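You operate a simulated robot arm through the tools that you are given. There is no shell and no other tool. Be economical: measure what you need, move in short steps, check, and stop when the job is done.

Carry out the task below with a simulated robot arm. There is one attempt and no reset: what you move stays moved.

TASK
Take the medium fibre pad with the smallest size on its label from the lift bench top and put it on top of the white medium stock prop.

Only the result counts: the job must be done as asked and must still hold three seconds after the hand-in. Knocking over, shifting, dropping, spilling or breaking anything else fails it.

THE ROBOT
A 6-joint arm with a two-finger parallel gripper, fixed in place. Base frame: the origin is at the foot of the arm, x ahead of it, y to its left, z up; the work surface is at about z = 0.8. Readings come in m, rad, newtons and seconds.
With the tool pointing down near the work surface it reaches from about 0.26 to 0.68 m from the base axis. Its first joint turns from -1.152 to 1.152 rad. Payload 2.9 kg.
The TCP is the grasp point between the finger pads, 0.03 m short of the fingertips. In the tool frame z runs along the fingers and y along their closing line. Largest opening 0.11 m; finger width 0.02, thickness 0.01; the body of the gripper, 0.048 by 0.112 m, starts 0.055 m behind the TCP.
Orientation is that of the tool frame in the base frame, as a unit quaternion [w, x, y, z]. With the fingers straight down and closing along the base's y, the tool's x points along the base's -x, its y along +y and its z along -z.

THE INTERFACE
- The arm moves only by the tool nudge_tool. Its argument "deltas" is a list that holds one entry, the list of rows, each a list of 6 numbers: the shift along the base's x, y, z in units of 50 mm (1.0 is 50 mm), then the turn, a rotation vector about the base's x, y, z in units of 5 degrees (1.0 is 5 degrees). In form: [[[dx, dy, dz, ax, ay, az], ...]]. A call has 1 to 10 rows; each row shifts and turns the commanded pose from where the row before left it. "fingers" is the opening, from 0 (shut) to 1 (fully open), set as the call begins (left out, the last holds). A call with a number of a shift or a turn outside -1 to 1 is refused whole. A row lasts 0.2 s, in which the tool goes at most 0.05 m and 0.15 rad; a call with a longer step from one row to the next is refused whole, and so is a gripper value outside its range. Where a pose cannot be reached the arm comes as near as it can. A force on the tool above 40 N (or 10 N above the force at the start of the call, whichever is more), or a blocked arm, ends the call early, and 0.2 s more pass. The fingers move at their own pace (about 0.108 m/s each) and stop on an object; they squeeze with about 21 N. The grip force told is the motor's: it shows also when the fingers shut on nothing. Time passes only in rows, and 0.2 s behind the last, so rows that do not move let the fingers close. It gives the time, the measured TCP pose, the force on the tool (base axes), the opening and the grip force at its end, in the units of the frame above (readings bear some noise).
- Cameras (640 x 400 px; columns grow to the right, rows downward): "scene" is fixed at [0.088, 0.436, 1.3921]; the picture's right is [-0.74, -0.67, 0.00], its down [-0.33, 0.37, -0.87] and it looks along [0.58, -0.64, -0.50] (base axes); focal length 347 px, centre (320, 200). "wrist" rides on the gripper at [-0.036, 0, -0.057] in the tool frame; the picture's right is [0.00, -1.00, 0.00], its down [0.97, 0.00, -0.24] and it looks along [0.24, 0.00, 0.97] (tool axes); focal length 218 px, centre (320, 200). There is no depth. A picture from a camera that has moved, and an enlarged one, comes with that camera's place and axes in the base frame and with its lens. The place of the scene camera against the robot may be out by one fixed shift of up to 0.012 m in any direction.
- capture(camera): a new picture of that camera. It takes no simulated time.
- enlarge(camera, box): a new picture of the part [left, top, right, bottom] of that camera's present view, enlarged. It takes no simulated time.
- sign_off(): hands the job in; it is judged then, once.

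Work in short steps. Places have to be worked out from the pictures, the camera data and where the tool is seen: move nearer, look again, correct. Check each grasp and each placing, and mend what went wrong. You have 90 turns and 46 pictures in all, those below and enlarged ones among them. Open the gripper and draw the arm clear of the work before you hand the job in, unless the task says otherwise; then end with one line.

The tools are called by a JSON object that holds its "api" and its "payload". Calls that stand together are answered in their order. nudge_tool: Moves the arm, as the interface text tells. Its arguments: {"type":"object","properties":{"deltas":{"type":"array"},"fingers":{"type":"number"}},"required":["deltas"]} The other tools are called the same way: capture (camera) takes a picture; enlarge (camera, box) takes an enlarged picture of a part of a camera's view; sign_off () hands the job in.

At the start:

```text
time: 0.0
position: [0.4118, 0.1027, 1.2025]
orientation: [0.0, 0.0, 1.0, 0.0]
ft_force: [-0.2, 0.4, 0.2]
gripper_width: 0.1102
gripper_force: 0.0
```

scene: 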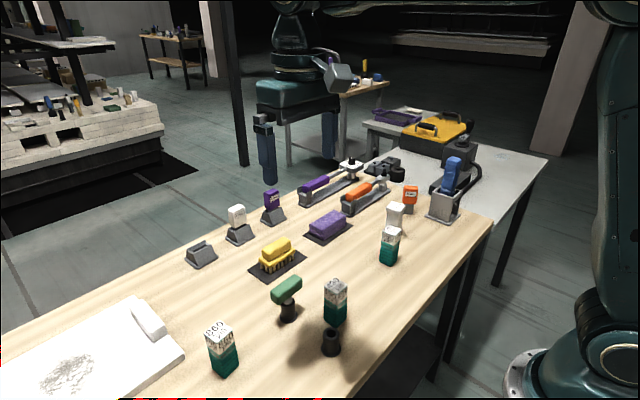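
wrist: 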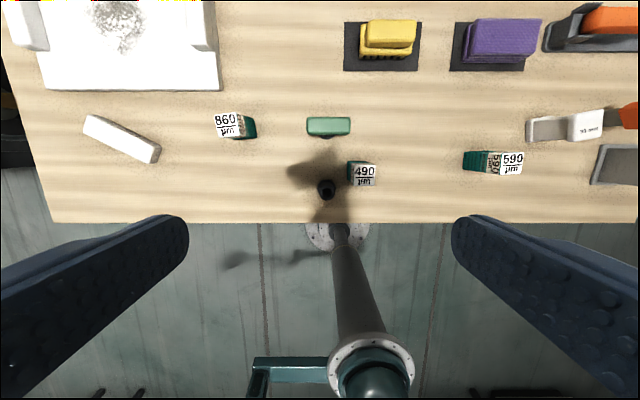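

The wrist view shows three labelled teal items (860, 490 and 590 µm). I'll enlarge the pictures to identify the pads and props.

{"api": "enlarge", "payload": {"camera": "wrist", "box": [200, 90, 400, 215]}}

{"api": "enlarge", "payload": {"camera": "wrist", "box": [440, 90, 640, 215]}}

{"api": "enlarge", "payload": {"camera": "scene", "box": [160, 140, 480, 340]}}

{"api": "enlarge", "payload": {"camera": "scene", "box": [180, 260, 400, 398]}}

```text
3.20 times, centred on (300, 152) of wrist
camera zoom: at [0.4475, 0.1035, 1.2594], right [0.0, -1.0, 0.0], down [-0.97, 0.0, 0.24], along [-0.24, 0.0, -0.97], focal length 698 px, centre (384, 352)
```

zoom: 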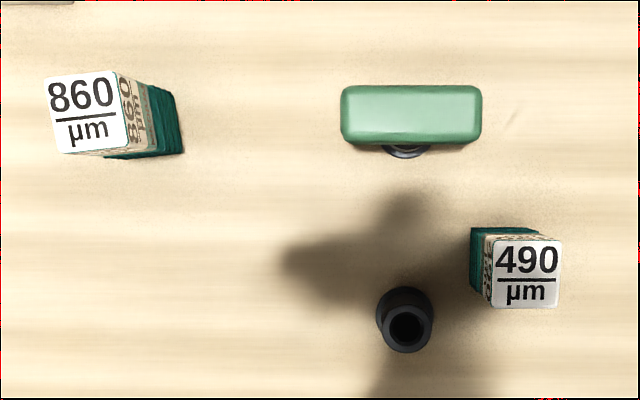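

```text
3.20 times, centred on (540, 152) of wrist
camera zoom: at [0.4475, 0.1035, 1.2594], right [0.0, -1.0, 0.0], down [-0.97, 0.0, 0.24], along [-0.24, 0.0, -0.97], focal length 698 px, centre (-384, 352)
```

zoom: 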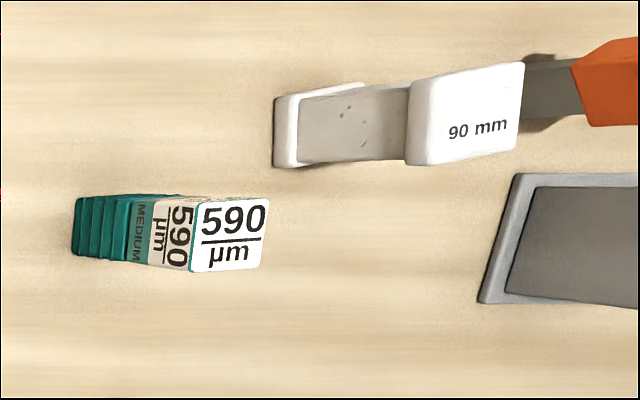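

```text
2.00 times, centred on (320, 240) of scene
camera zoom: at [0.088, 0.436, 1.3921], right [-0.74, -0.67, 0.0], down [-0.33, 0.37, -0.87], along [0.58, -0.64, -0.5], focal length 694 px, centre (320, 120)
```

zoom: 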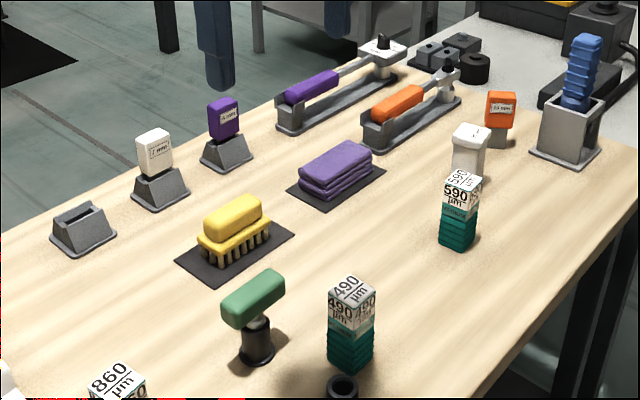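

```text
2.90 times, centred on (290, 329) of scene
camera zoom: at [0.088, 0.436, 1.3921], right [-0.74, -0.67, 0.0], down [-0.33, 0.37, -0.87], along [0.58, -0.64, -0.5], focal length 1006 px, centre (407, -174)
```

zoom: 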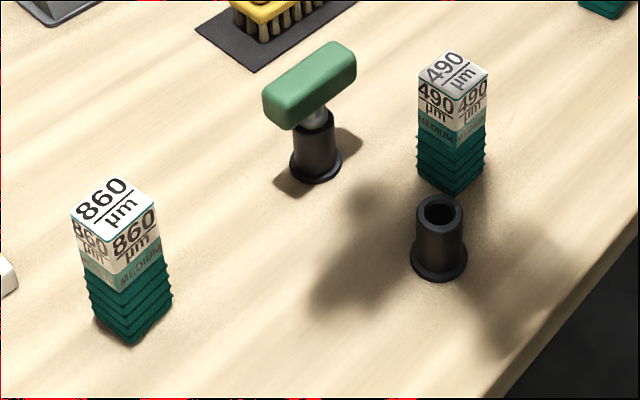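

The 490 µm pad is marked MEDIUM and has the smallest size I can see. Next I need to find which object is the white medium stock prop.

{"api": "enlarge", "payload": {"camera": "scene", "box": [340, 140, 500, 240]}}

{"api": "enlarge", "payload": {"camera": "scene", "box": [180, 170, 340, 280]}}

{"api": "enlarge", "payload": {"camera": "wrist", "box": [0, 0, 260, 180]}}

{"api": "enlarge", "payload": {"camera": "scene", "box": [260, 100, 480, 220]}}

```text
4.00 times, centred on (420, 190) of scene
camera zoom: at [0.088, 0.436, 1.3921], right [-0.74, -0.67, 0.0], down [-0.33, 0.37, -0.87], along [0.58, -0.64, -0.5], focal length 1389 px, centre (-80, 240)
```

zoom: 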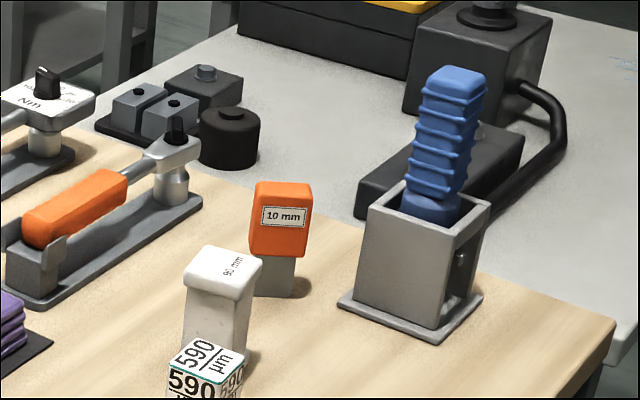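

```text
3.64 times, centred on (260, 225) of scene
camera zoom: at [0.088, 0.436, 1.3921], right [-0.74, -0.67, 0.0], down [-0.33, 0.37, -0.87], along [0.58, -0.64, -0.5], focal length 1262 px, centre (538, 109)
```

zoom: 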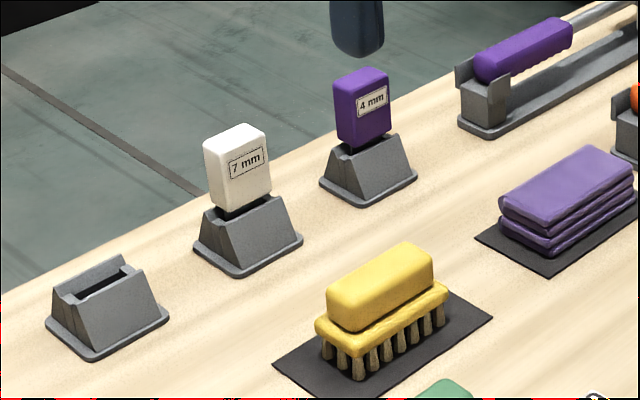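

```text
2.22 times, centred on (130, 90) of wrist
camera zoom: at [0.4475, 0.1035, 1.2594], right [0.0, -1.0, 0.0], down [-0.97, 0.0, 0.24], along [-0.24, 0.0, -0.97], focal length 485 px, centre (742, 444)
```

zoom: 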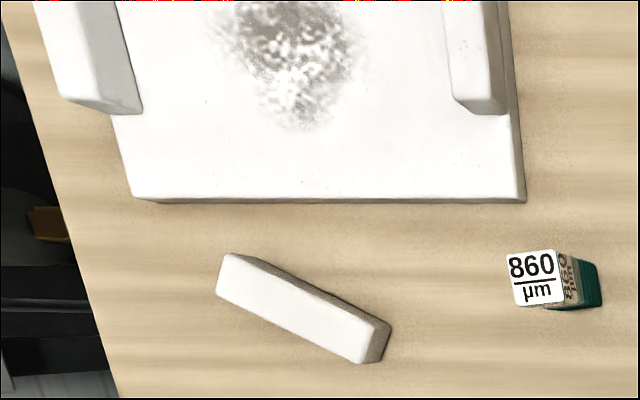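

```text
2.91 times, centred on (370, 160) of scene
camera zoom: at [0.088, 0.436, 1.3921], right [-0.74, -0.67, 0.0], down [-0.33, 0.37, -0.87], along [0.58, -0.64, -0.5], focal length 1010 px, centre (174, 316)
```

zoom: 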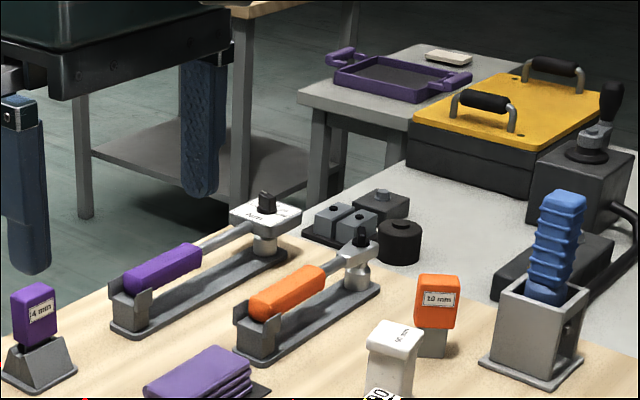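

My working estimates are the 490 pad at about (0.40, 0.03) and the white "90 mm" upright at about (0.478, -0.32). There is also a white slab at about (0.46, 0.46), so I'll move left to see whether it is another prop.

{"api": "nudge_tool", "payload": {"deltas": [[[0, 1, -0.5, 0, 0, 0], [0, 1, -0.5, 0, 0, 0], [0, 1, -0.5, 0, 0, 0], [0, 1, -0.5, 0, 0, 0], [0, 1, 0, 0, 0, 0], [0, 0, 0, 0, 0, 0]]]}}

{"api": "capture", "payload": {"camera": "wrist"}}

```text
refused: row 1 steps farther than a row can; nothing moved
```

```text
35 pictures are left
camera wrist: at [0.4475, 0.1035, 1.2594], right [0.0, -1.0, 0.0], down [-0.97, 0.0, 0.24], along [-0.24, 0.0, -0.97], focal length 218 px, centre (320, 200)
```

wrist: 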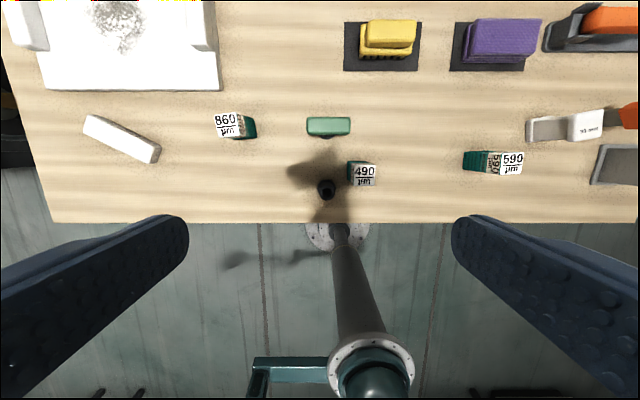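

The combined step was too long, so I'll repeat the move with smaller rows.

{"api": "nudge_tool", "payload": {"deltas": [[[0, 0.85, -0.4, 0, 0, 0], [0, 0.85, -0.4, 0, 0, 0], [0, 0.85, -0.4, 0, 0, 0], [0, 0.85, -0.4, 0, 0, 0], [0, 0.85, 0, 0, 0, 0], [0, 0, 0, 0, 0, 0]]]}}

{"api": "capture", "payload": {"camera": "wrist"}}

```text
time: 1.4
position: [0.4119, 0.316, 1.1222]
orientation: [0.0, 0.0, 1.0, 0.0]
ft_force: [0.0, -0.5, 0.1]
gripper_width: 0.1103
gripper_force: 0.1
```

```text
34 pictures are left
camera wrist: at [0.4472, 0.3165, 1.179], right [0.0, -1.0, 0.0], down [-0.97, 0.0, 0.24], along [-0.24, 0.0, -0.97], focal length 218 px, centre (320, 200)
```

wrist: 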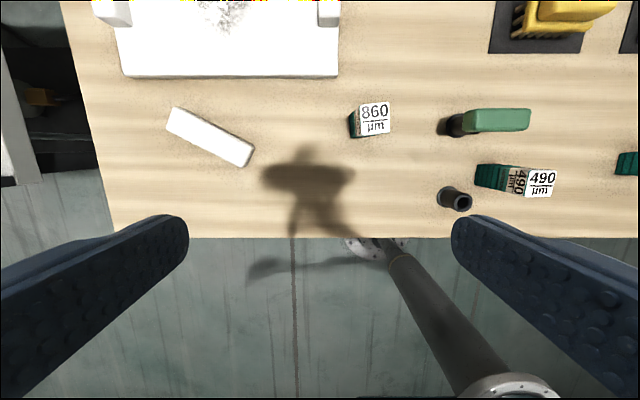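

The slab looks plain and low. I'll enlarge it along with the side label on the 490 pad.

{"api": "enlarge", "payload": {"camera": "wrist", "box": [150, 90, 270, 180]}}

{"api": "enlarge", "payload": {"camera": "wrist", "box": [430, 95, 570, 215]}}

```text
4.44 times, centred on (210, 135) of wrist
camera zoom: at [0.4472, 0.3165, 1.179], right [0.0, -1.0, 0.0], down [-0.97, 0.0, 0.24], along [-0.24, 0.0, -0.97], focal length 970 px, centre (809, 489)
```

zoom: 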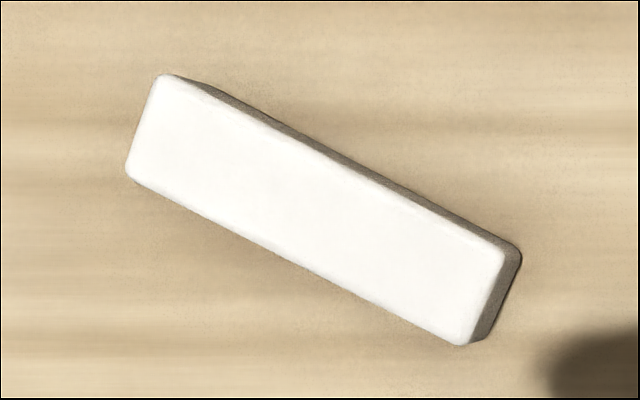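

```text
3.33 times, centred on (500, 155) of wrist
camera zoom: at [0.4472, 0.3165, 1.179], right [0.0, -1.0, 0.0], down [-0.97, 0.0, 0.24], along [-0.24, 0.0, -0.97], focal length 728 px, centre (-280, 350)
```

zoom: 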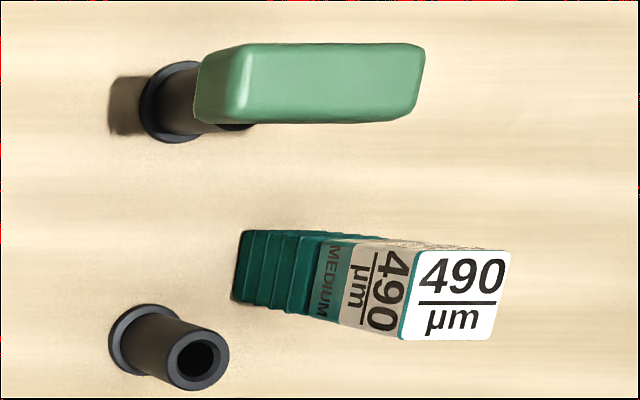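

The slab is a plain low bar. The pad's top centre triangulates to (0.400, 0.031, 0.901), square to the axes and about 0.036 m wide. Now I'll fly across to inspect the white 90 mm prop from above.

{"api": "nudge_tool", "payload": {"deltas": [[[0, -0.95, 0, 0, 0, 0], [0, -0.95, 0, 0, 0, 0], [0, -0.95, 0, 0, 0, 0], [0, -0.95, 0, 0, 0, 0], [0, -0.95, 0, 0, 0, 0], [0, -0.95, 0, 0, 0, 0], [0, -0.95, 0, 0, 0, 0], [0, -0.95, 0, 0, 0, 0], [0, -0.95, 0, 0, 0, 0], [0, -0.95, 0, 0, 0, 0]]]}}

{"api": "nudge_tool", "payload": {"deltas": [[[0, -0.95, 0, 0, 0, 0], [0, -0.95, 0, 0, 0, 0], [0, -0.4, 0, 0, 0, 0], [0, 0, 0, 0, 0, 0]]]}}

{"api": "capture", "payload": {"camera": "wrist"}}

```text
time: 3.6
position: [0.4116, -0.1591, 1.1211]
orientation: [0.001, -0.001, 1.0, 0.0]
ft_force: [0.1, 0.7, -0.6]
gripper_width: 0.11
gripper_force: 0.0
```

```text
time: 4.6
position: [0.4125, -0.2735, 1.1214]
orientation: [0.001, 0.0, 1.0, 0.0]
ft_force: [0.1, -0.5, 0.0]
gripper_width: 0.1099
gripper_force: 0.0
```

```text
31 pictures are left
camera wrist: at [0.4475, -0.2738, 1.1787], right [0.0, -1.0, 0.0], down [-0.97, 0.0, 0.24], along [-0.24, 0.0, -0.97], focal length 218 px, centre (320, 200)
```

wrist: 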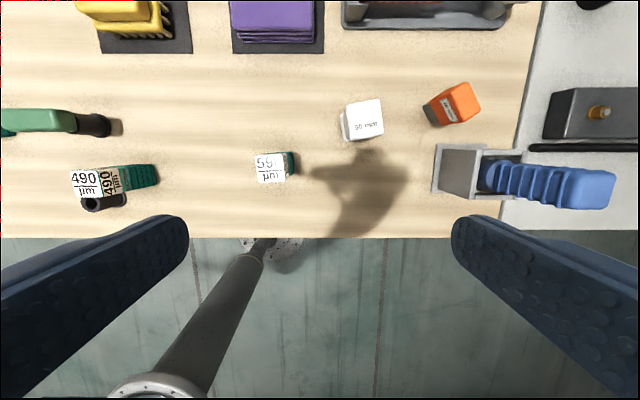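

{"api": "enlarge", "payload": {"camera": "wrist", "box": [310, 70, 490, 180]}}

{"api": "enlarge", "payload": {"camera": "wrist", "box": [235, 130, 315, 200]}}

```text
3.56 times, centred on (400, 125) of wrist
camera zoom: at [0.4475, -0.2738, 1.1787], right [0.0, -1.0, 0.0], down [-0.97, 0.0, 0.24], along [-0.24, 0.0, -0.97], focal length 776 px, centre (36, 467)
```

zoom: 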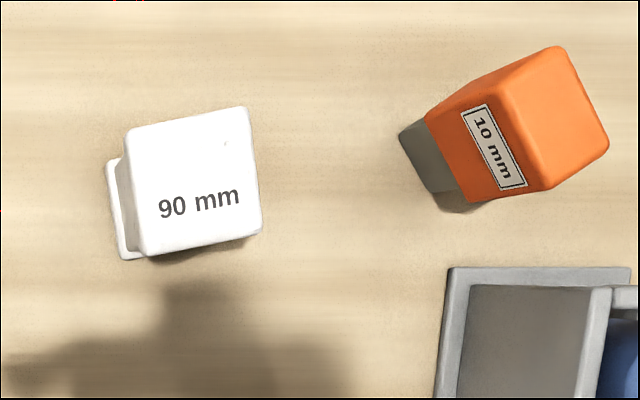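

```text
5.71 times, centred on (275, 165) of wrist
camera zoom: at [0.4475, -0.2738, 1.1787], right [0.0, -1.0, 0.0], down [-0.97, 0.0, 0.24], along [-0.24, 0.0, -0.97], focal length 1247 px, centre (577, 400)
```

zoom: 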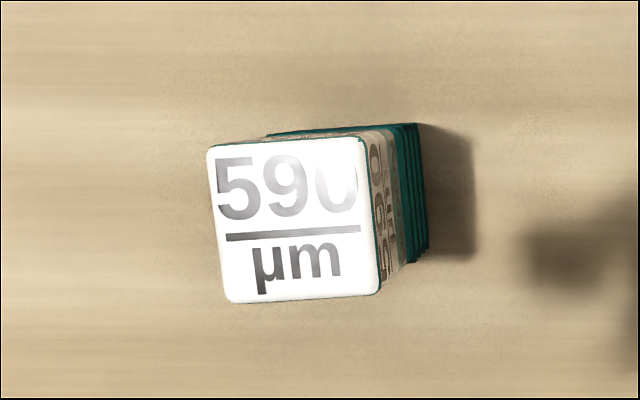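

The prop's flat top is centred near (0.479, -0.330), z about 0.887, roughly 0.045 m wide, and the bench holds no other white prop. I'll move above the 490 pad at (0.400, 0.031) and look straight down.

{"api": "nudge_tool", "payload": {"deltas": [[[-0.035, 0.87, -0.2, 0, 0, 0], [-0.035, 0.87, -0.2, 0, 0, 0], [-0.035, 0.87, -0.2, 0, 0, 0], [-0.035, 0.87, -0.2, 0, 0, 0], [-0.035, 0.87, -0.2, 0, 0, 0], [-0.035, 0.87, -0.2, 0, 0, 0], [-0.035, 0.87, -0.2, 0, 0, 0], [0, 0, 0, 0, 0, 0]]], "fingers": 0.8}}

{"api": "capture", "payload": {"camera": "wrist"}}

```text
time: 6.4
position: [0.3999, 0.0325, 1.0545]
orientation: [0.0, 0.0, 1.0, 0.0]
ft_force: [-0.4, -0.6, 0.3]
gripper_width: 0.088
gripper_force: 0.0
```

```text
28 pictures are left
camera wrist: at [0.4354, 0.0318, 1.1101], right [0.0, -1.0, 0.0], down [-0.97, 0.0, 0.24], along [-0.24, 0.0, -0.97], focal length 218 px, centre (320, 200)
```

wrist: 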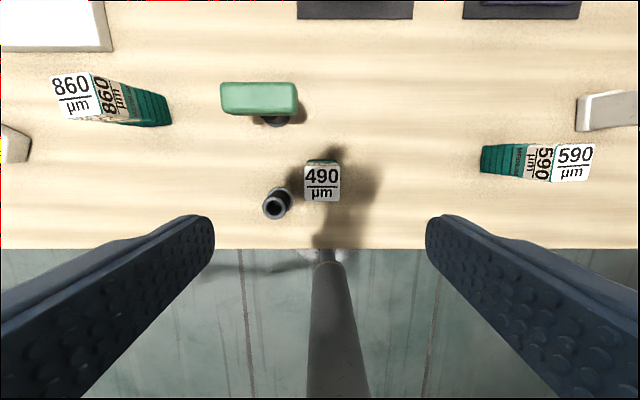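

The pad sits almost directly under the TCP, at about (0.401, 0.030). I'll descend to z about 0.865.

{"api": "nudge_tool", "payload": {"deltas": [[[0.02, -0.04, -0.76, 0, 0, 0], [0, 0, -0.76, 0, 0, 0], [0, 0, -0.76, 0, 0, 0], [0, 0, -0.76, 0, 0, 0], [0, 0, -0.74, 0, 0, 0], [0, 0, 0, 0, 0, 0]]]}}

{"api": "capture", "payload": {"camera": "wrist"}}

{"api": "enlarge", "payload": {"camera": "scene", "box": [260, 240, 420, 360]}}

```text
time: 7.8
position: [0.3989, 0.0286, 0.8635]
orientation: [0.0, 0.0, 1.0, 0.0]
ft_force: [-0.1, -0.6, -0.1]
gripper_width: 0.0879
gripper_force: 0.0
```

```text
27 pictures are left
camera wrist: at [0.4355, 0.0282, 0.9199], right [0.0, -1.0, 0.0], down [-0.97, 0.0, 0.24], along [-0.24, 0.0, -0.97], focal length 218 px, centre (320, 200)
```

wrist: 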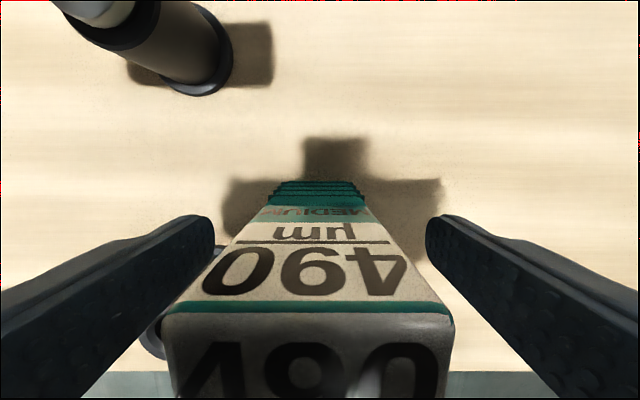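

```text
3.33 times, centred on (340, 300) of scene
camera zoom: at [0.088, 0.436, 1.3921], right [-0.74, -0.67, 0.0], down [-0.33, 0.37, -0.87], along [0.58, -0.64, -0.5], focal length 1157 px, centre (253, -133)
```

zoom: 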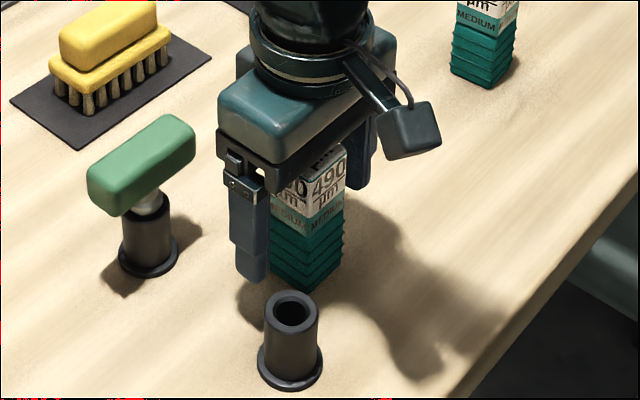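

The fingers straddle the pad with clearance on both sides. I'll correct y by 1.5 mm and close.

{"api": "nudge_tool", "payload": {"deltas": [[[0.03, 0.03, 0, 0, 0, 0], [0, 0, 0, 0, 0, 0], [0, 0, 0, 0, 0, 0]]]}}

{"api": "nudge_tool", "payload": {"deltas": [[[0, 0, 0, 0, 0, 0], [0, 0, 0, 0, 0, 0], [0, 0, 0, 0, 0, 0], [0, 0, 0, 0, 0, 0]]], "fingers": 0}}

```text
time: 8.6
position: [0.4022, 0.0298, 0.8634]
orientation: [0.0, 0.0, 1.0, 0.0]
ft_force: [-0.1, -0.4, 0.1]
gripper_width: 0.0879
gripper_force: 0.1
```

```text
time: 9.6
position: [0.4018, 0.031, 0.863]
orientation: [0.001, 0.0, 1.0, 0.0]
ft_force: [-0.3, -0.1, 0.1]
gripper_width: 0.0359
gripper_force: 21.2
```

The pad is gripped at 0.036 m. I'll lift gently and check.

{"api": "nudge_tool", "payload": {"deltas": [[[0, 0, 0.3, 0, 0, 0], [0, 0, 0.6, 0, 0, 0], [0, 0, 0.9, 0, 0, 0], [0, 0, 0.9, 0, 0, 0], [0, 0, 0.6, 0, 0, 0], [0, 0, 0, 0, 0, 0]]]}}

{"api": "enlarge", "payload": {"camera": "scene", "box": [230, 170, 430, 360]}}

```text
time: 11.0
position: [0.4017, 0.0312, 1.0295]
orientation: [0.0, -0.001, 1.0, 0.0]
ft_force: [0.5, -0.4, -1.7]
gripper_width: 0.0359
gripper_force: 21.5
```

```text
2.11 times, centred on (330, 265) of scene
camera zoom: at [0.088, 0.436, 1.3921], right [-0.74, -0.67, 0.0], down [-0.33, 0.37, -0.87], along [0.58, -0.64, -0.5], focal length 731 px, centre (299, 63)
```

zoom: 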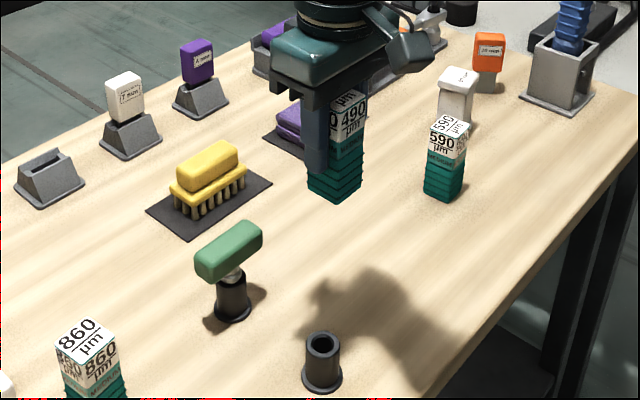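

The pad is held upright. I'll carry it over the prop at (0.479, -0.330) with about 7° of yaw to match the prop, then look.

{"api": "nudge_tool", "payload": {"deltas": [[[0.19, -0.9, 0, 0, 0, 0.18], [0.19, -0.9, 0, 0, 0, 0.18], [0.19, -0.9, 0, 0, 0, 0.18], [0.2, -0.9, 0, 0, 0, 0.18], [0.2, -0.9, 0, 0, 0, 0.18], [0.2, -0.9, 0, 0, 0, 0.18], [0.19, -0.9, 0, 0, 0, 0.18], [0.19, -0.9, 0, 0, 0, 0.18], [0, 0, 0, 0, 0, 0]]]}}

{"api": "capture", "payload": {"camera": "wrist"}}

{"api": "enlarge", "payload": {"camera": "scene", "box": [320, 120, 480, 280]}}

```text
time: 13.0
position: [0.4798, -0.3286, 1.0304]
orientation: [0.0, -0.063, 0.998, 0.0]
ft_force: [-0.1, -0.9, -1.6]
gripper_width: 0.0361
gripper_force: 21.1
```

```text
24 pictures are left
camera wrist: at [0.5145, -0.326, 1.086], right [0.13, -0.99, 0.0], down [-0.96, -0.12, 0.24], along [-0.24, -0.03, -0.97], focal length 218 px, centre (320, 200)
```

wrist: 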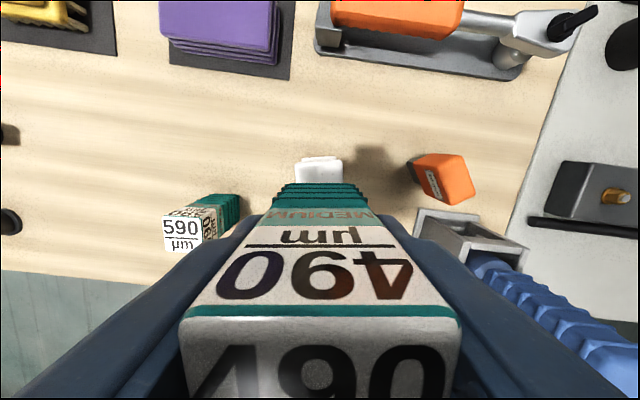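

```text
2.50 times, centred on (400, 200) of scene
camera zoom: at [0.088, 0.4359, 1.3921], right [-0.74, -0.67, 0.0], down [-0.33, 0.37, -0.87], along [0.58, -0.64, -0.5], focal length 868 px, centre (120, 200)
```

zoom: 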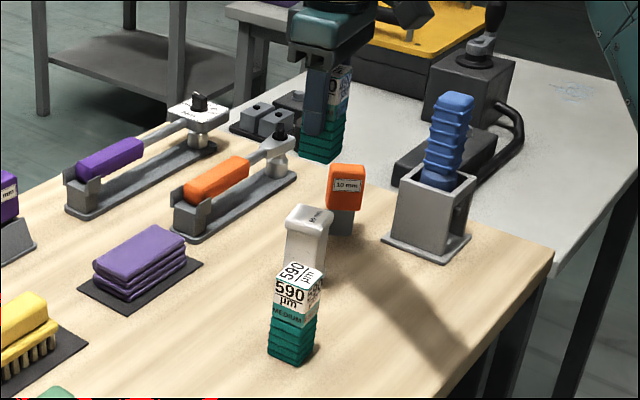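

The pad is laterally aligned with the prop and its neighbours are clear. I expect contact at TCP z about 0.95, so I'll go to 0.965 first.

{"api": "nudge_tool", "payload": {"deltas": [[[0, 0, -0.5, 0, 0, 0], [0, 0, -0.5, 0, 0, 0], [0, 0, -0.3, 0, 0, 0], [0, 0, 0, 0, 0, 0]]]}}

{"api": "capture", "payload": {"camera": "wrist"}}

{"api": "enlarge", "payload": {"camera": "scene", "box": [350, 130, 450, 250]}}

```text
time: 14.0
position: [0.4805, -0.3293, 0.963]
orientation: [0.001, -0.063, 0.998, -0.001]
ft_force: [0.2, 0.1, -1.3]
gripper_width: 0.0359
gripper_force: 21.1
```

```text
22 pictures are left
camera wrist: at [0.5145, -0.3252, 1.0203], right [0.13, -0.99, 0.0], down [-0.96, -0.12, 0.24], along [-0.24, -0.03, -0.97], focal length 218 px, centre (320, 200)
```

wrist: 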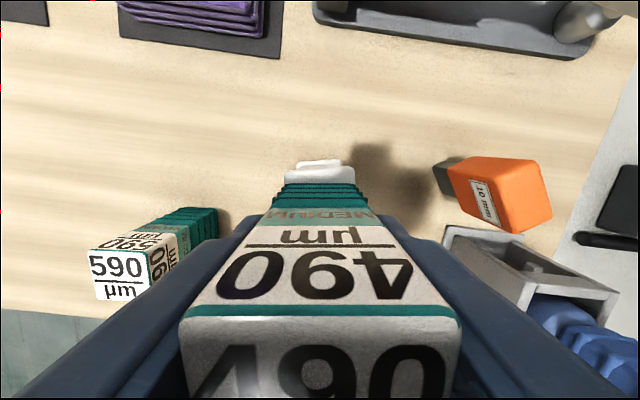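

```text
3.33 times, centred on (400, 190) of scene
camera zoom: at [0.088, 0.4359, 1.3921], right [-0.74, -0.67, 0.0], down [-0.33, 0.37, -0.87], along [0.58, -0.64, -0.5], focal length 1157 px, centre (53, 233)
```

zoom: 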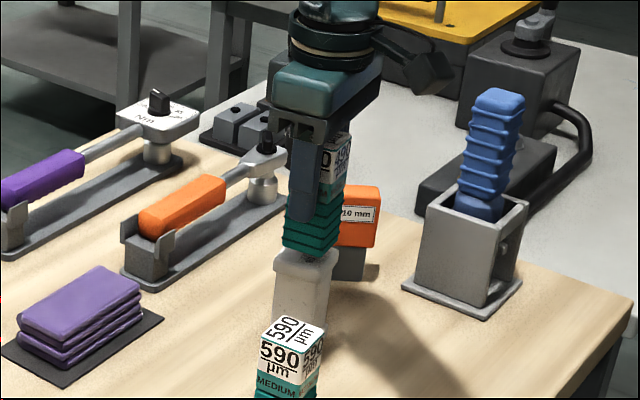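

The alignment holds to within about 2 mm. I'll lower in 2 mm steps and watch the force.

{"api": "nudge_tool", "payload": {"deltas": [[[-0.03, 0, -0.04, 0, 0, 0], [0, 0, -0.04, 0, 0, 0], [0, 0, -0.04, 0, 0, 0], [0, 0, -0.03, 0, 0, 0], [0, 0, 0, 0, 0, 0]]]}}

```text
time: 15.2
position: [0.4786, -0.3294, 0.9563]
orientation: [0.0, -0.062, 0.998, 0.0]
ft_force: [-0.4, -1.1, -2.1]
gripper_width: 0.0358
gripper_force: 21.1
```

No contact yet at 0.956, so I'll go down another 3 mm.

{"api": "nudge_tool", "payload": {"deltas": [[[0, 0, -0.02, 0, 0, 0], [0, 0, -0.02, 0, 0, 0], [0, 0, -0.02, 0, 0, 0], [0, 0, 0, 0, 0, 0]]]}}

```text
time: 16.2
position: [0.4786, -0.3305, 0.9528]
orientation: [0.0, -0.063, 0.998, 0.0]
ft_force: [-1.7, 1.4, 3.4]
gripper_width: 0.0358
gripper_force: 21.3
```

The vertical force went from -1.6 to +3.4 N, so the pad is resting on the prop. I'll take a quick look before releasing.

{"api": "enlarge", "payload": {"camera": "scene", "box": [350, 130, 450, 250]}}

{"api": "capture", "payload": {"camera": "wrist"}}

```text
3.33 times, centred on (400, 190) of scene
camera zoom: at [0.0879, 0.436, 1.3921], right [-0.74, -0.67, 0.0], down [-0.33, 0.37, -0.87], along [0.58, -0.64, -0.5], focal length 1157 px, centre (53, 233)
```

zoom: 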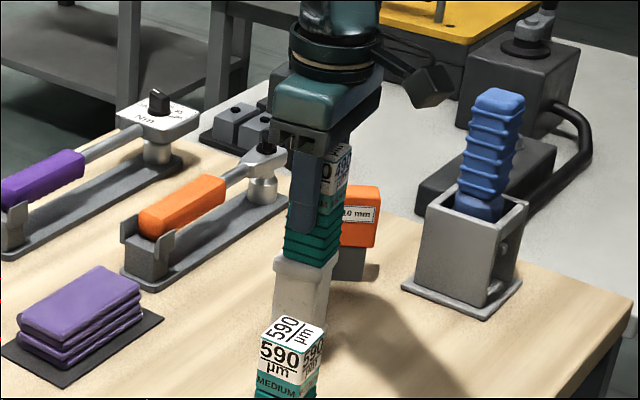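

```text
19 pictures are left
camera wrist: at [0.513, -0.3258, 1.0105], right [0.13, -0.99, 0.0], down [-0.96, -0.12, 0.24], along [-0.24, -0.03, -0.97], focal length 218 px, centre (320, 200)
```

wrist: 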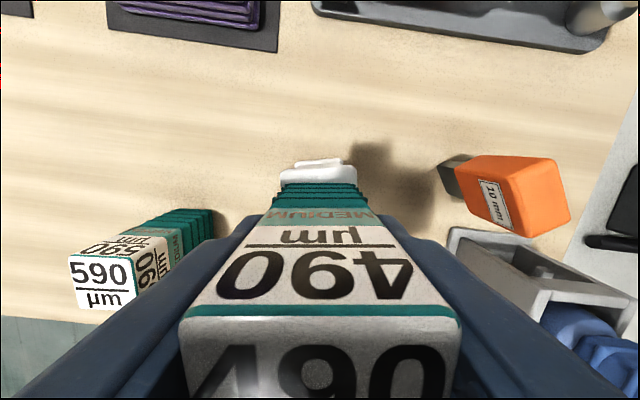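

The pad is centred and seated. I'll open to about 0.077 m while holding still.

{"api": "nudge_tool", "payload": {"deltas": [[[0, 0, 0, 0, 0, 0], [0, 0, 0, 0, 0, 0], [0, 0, 0, 0, 0, 0]]], "fingers": 0.7}}

{"api": "capture", "payload": {"camera": "wrist"}}

```text
time: 17.0
position: [0.4786, -0.3295, 0.9522]
orientation: [0.001, -0.063, 0.998, 0.0]
ft_force: [0.6, -0.2, -0.2]
gripper_width: 0.077
gripper_force: 0.1
```

```text
18 pictures are left
camera wrist: at [0.5131, -0.3257, 1.01], right [0.13, -0.99, 0.0], down [-0.96, -0.12, 0.24], along [-0.24, -0.03, -0.97], focal length 218 px, centre (320, 200)
```

wrist: 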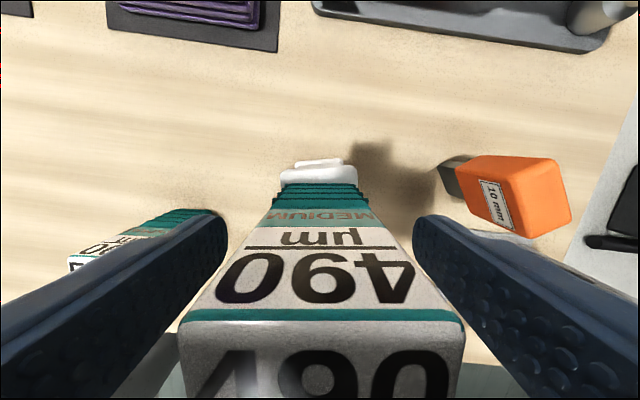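

The pad stands free of the fingers. I'll withdraw straight up, then back towards the middle.

{"api": "nudge_tool", "payload": {"deltas": [[[0, 0, 0.4, 0, 0, 0], [0, 0, 0.8, 0, 0, 0], [0, 0, 0.9, 0, 0, 0], [0, 0, 0.9, 0, 0, 0], [0, 0, 0.5, 0, 0, 0], [-0.3, 0.9, 0, 0, 0, 0], [-0.3, 0.9, 0, 0, 0, 0], [-0.3, 0.9, 0, 0, 0, 0], [-0.3, 0.9, 0, 0, 0, 0], [0, 0, 0, 0, 0, 0]]]}}

{"api": "capture", "payload": {"camera": "scene"}}

{"api": "capture", "payload": {"camera": "wrist"}}

```text
time: 19.2
position: [0.4176, -0.1477, 1.1283]
orientation: [-0.001, -0.063, 0.998, 0.001]
ft_force: [-0.5, -0.6, -0.1]
gripper_width: 0.0769
gripper_force: 0.1
```

```text
17 pictures are left
```

scene: 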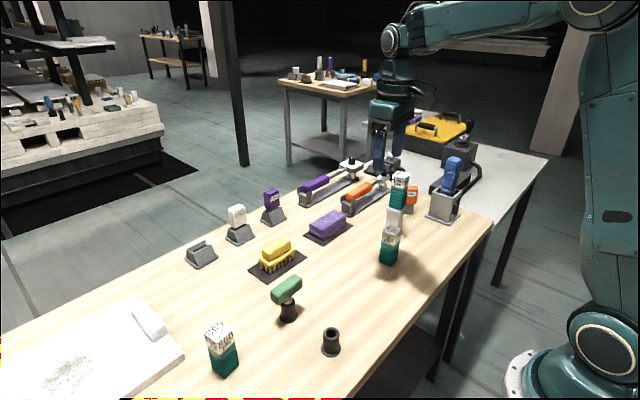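

```text
16 pictures are left
camera wrist: at [0.4521, -0.145, 1.1858], right [0.12, -0.99, 0.0], down [-0.96, -0.12, 0.24], along [-0.24, -0.03, -0.97], focal length 218 px, centre (320, 200)
```

wrist: 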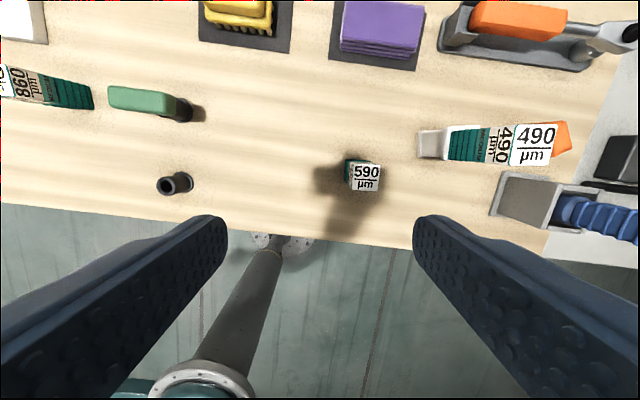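

The pad stands upright on the prop, nothing else has moved and the arm is clear, so I'm handing in.

{"api": "sign_off", "payload": {}}

```text
The job is handed in.
```

I placed the 490 µm medium fibre pad on top of the white 90 mm stock prop; it stood upright there with nothing else disturbed, and I handed the job in with the gripper open and the arm clear.
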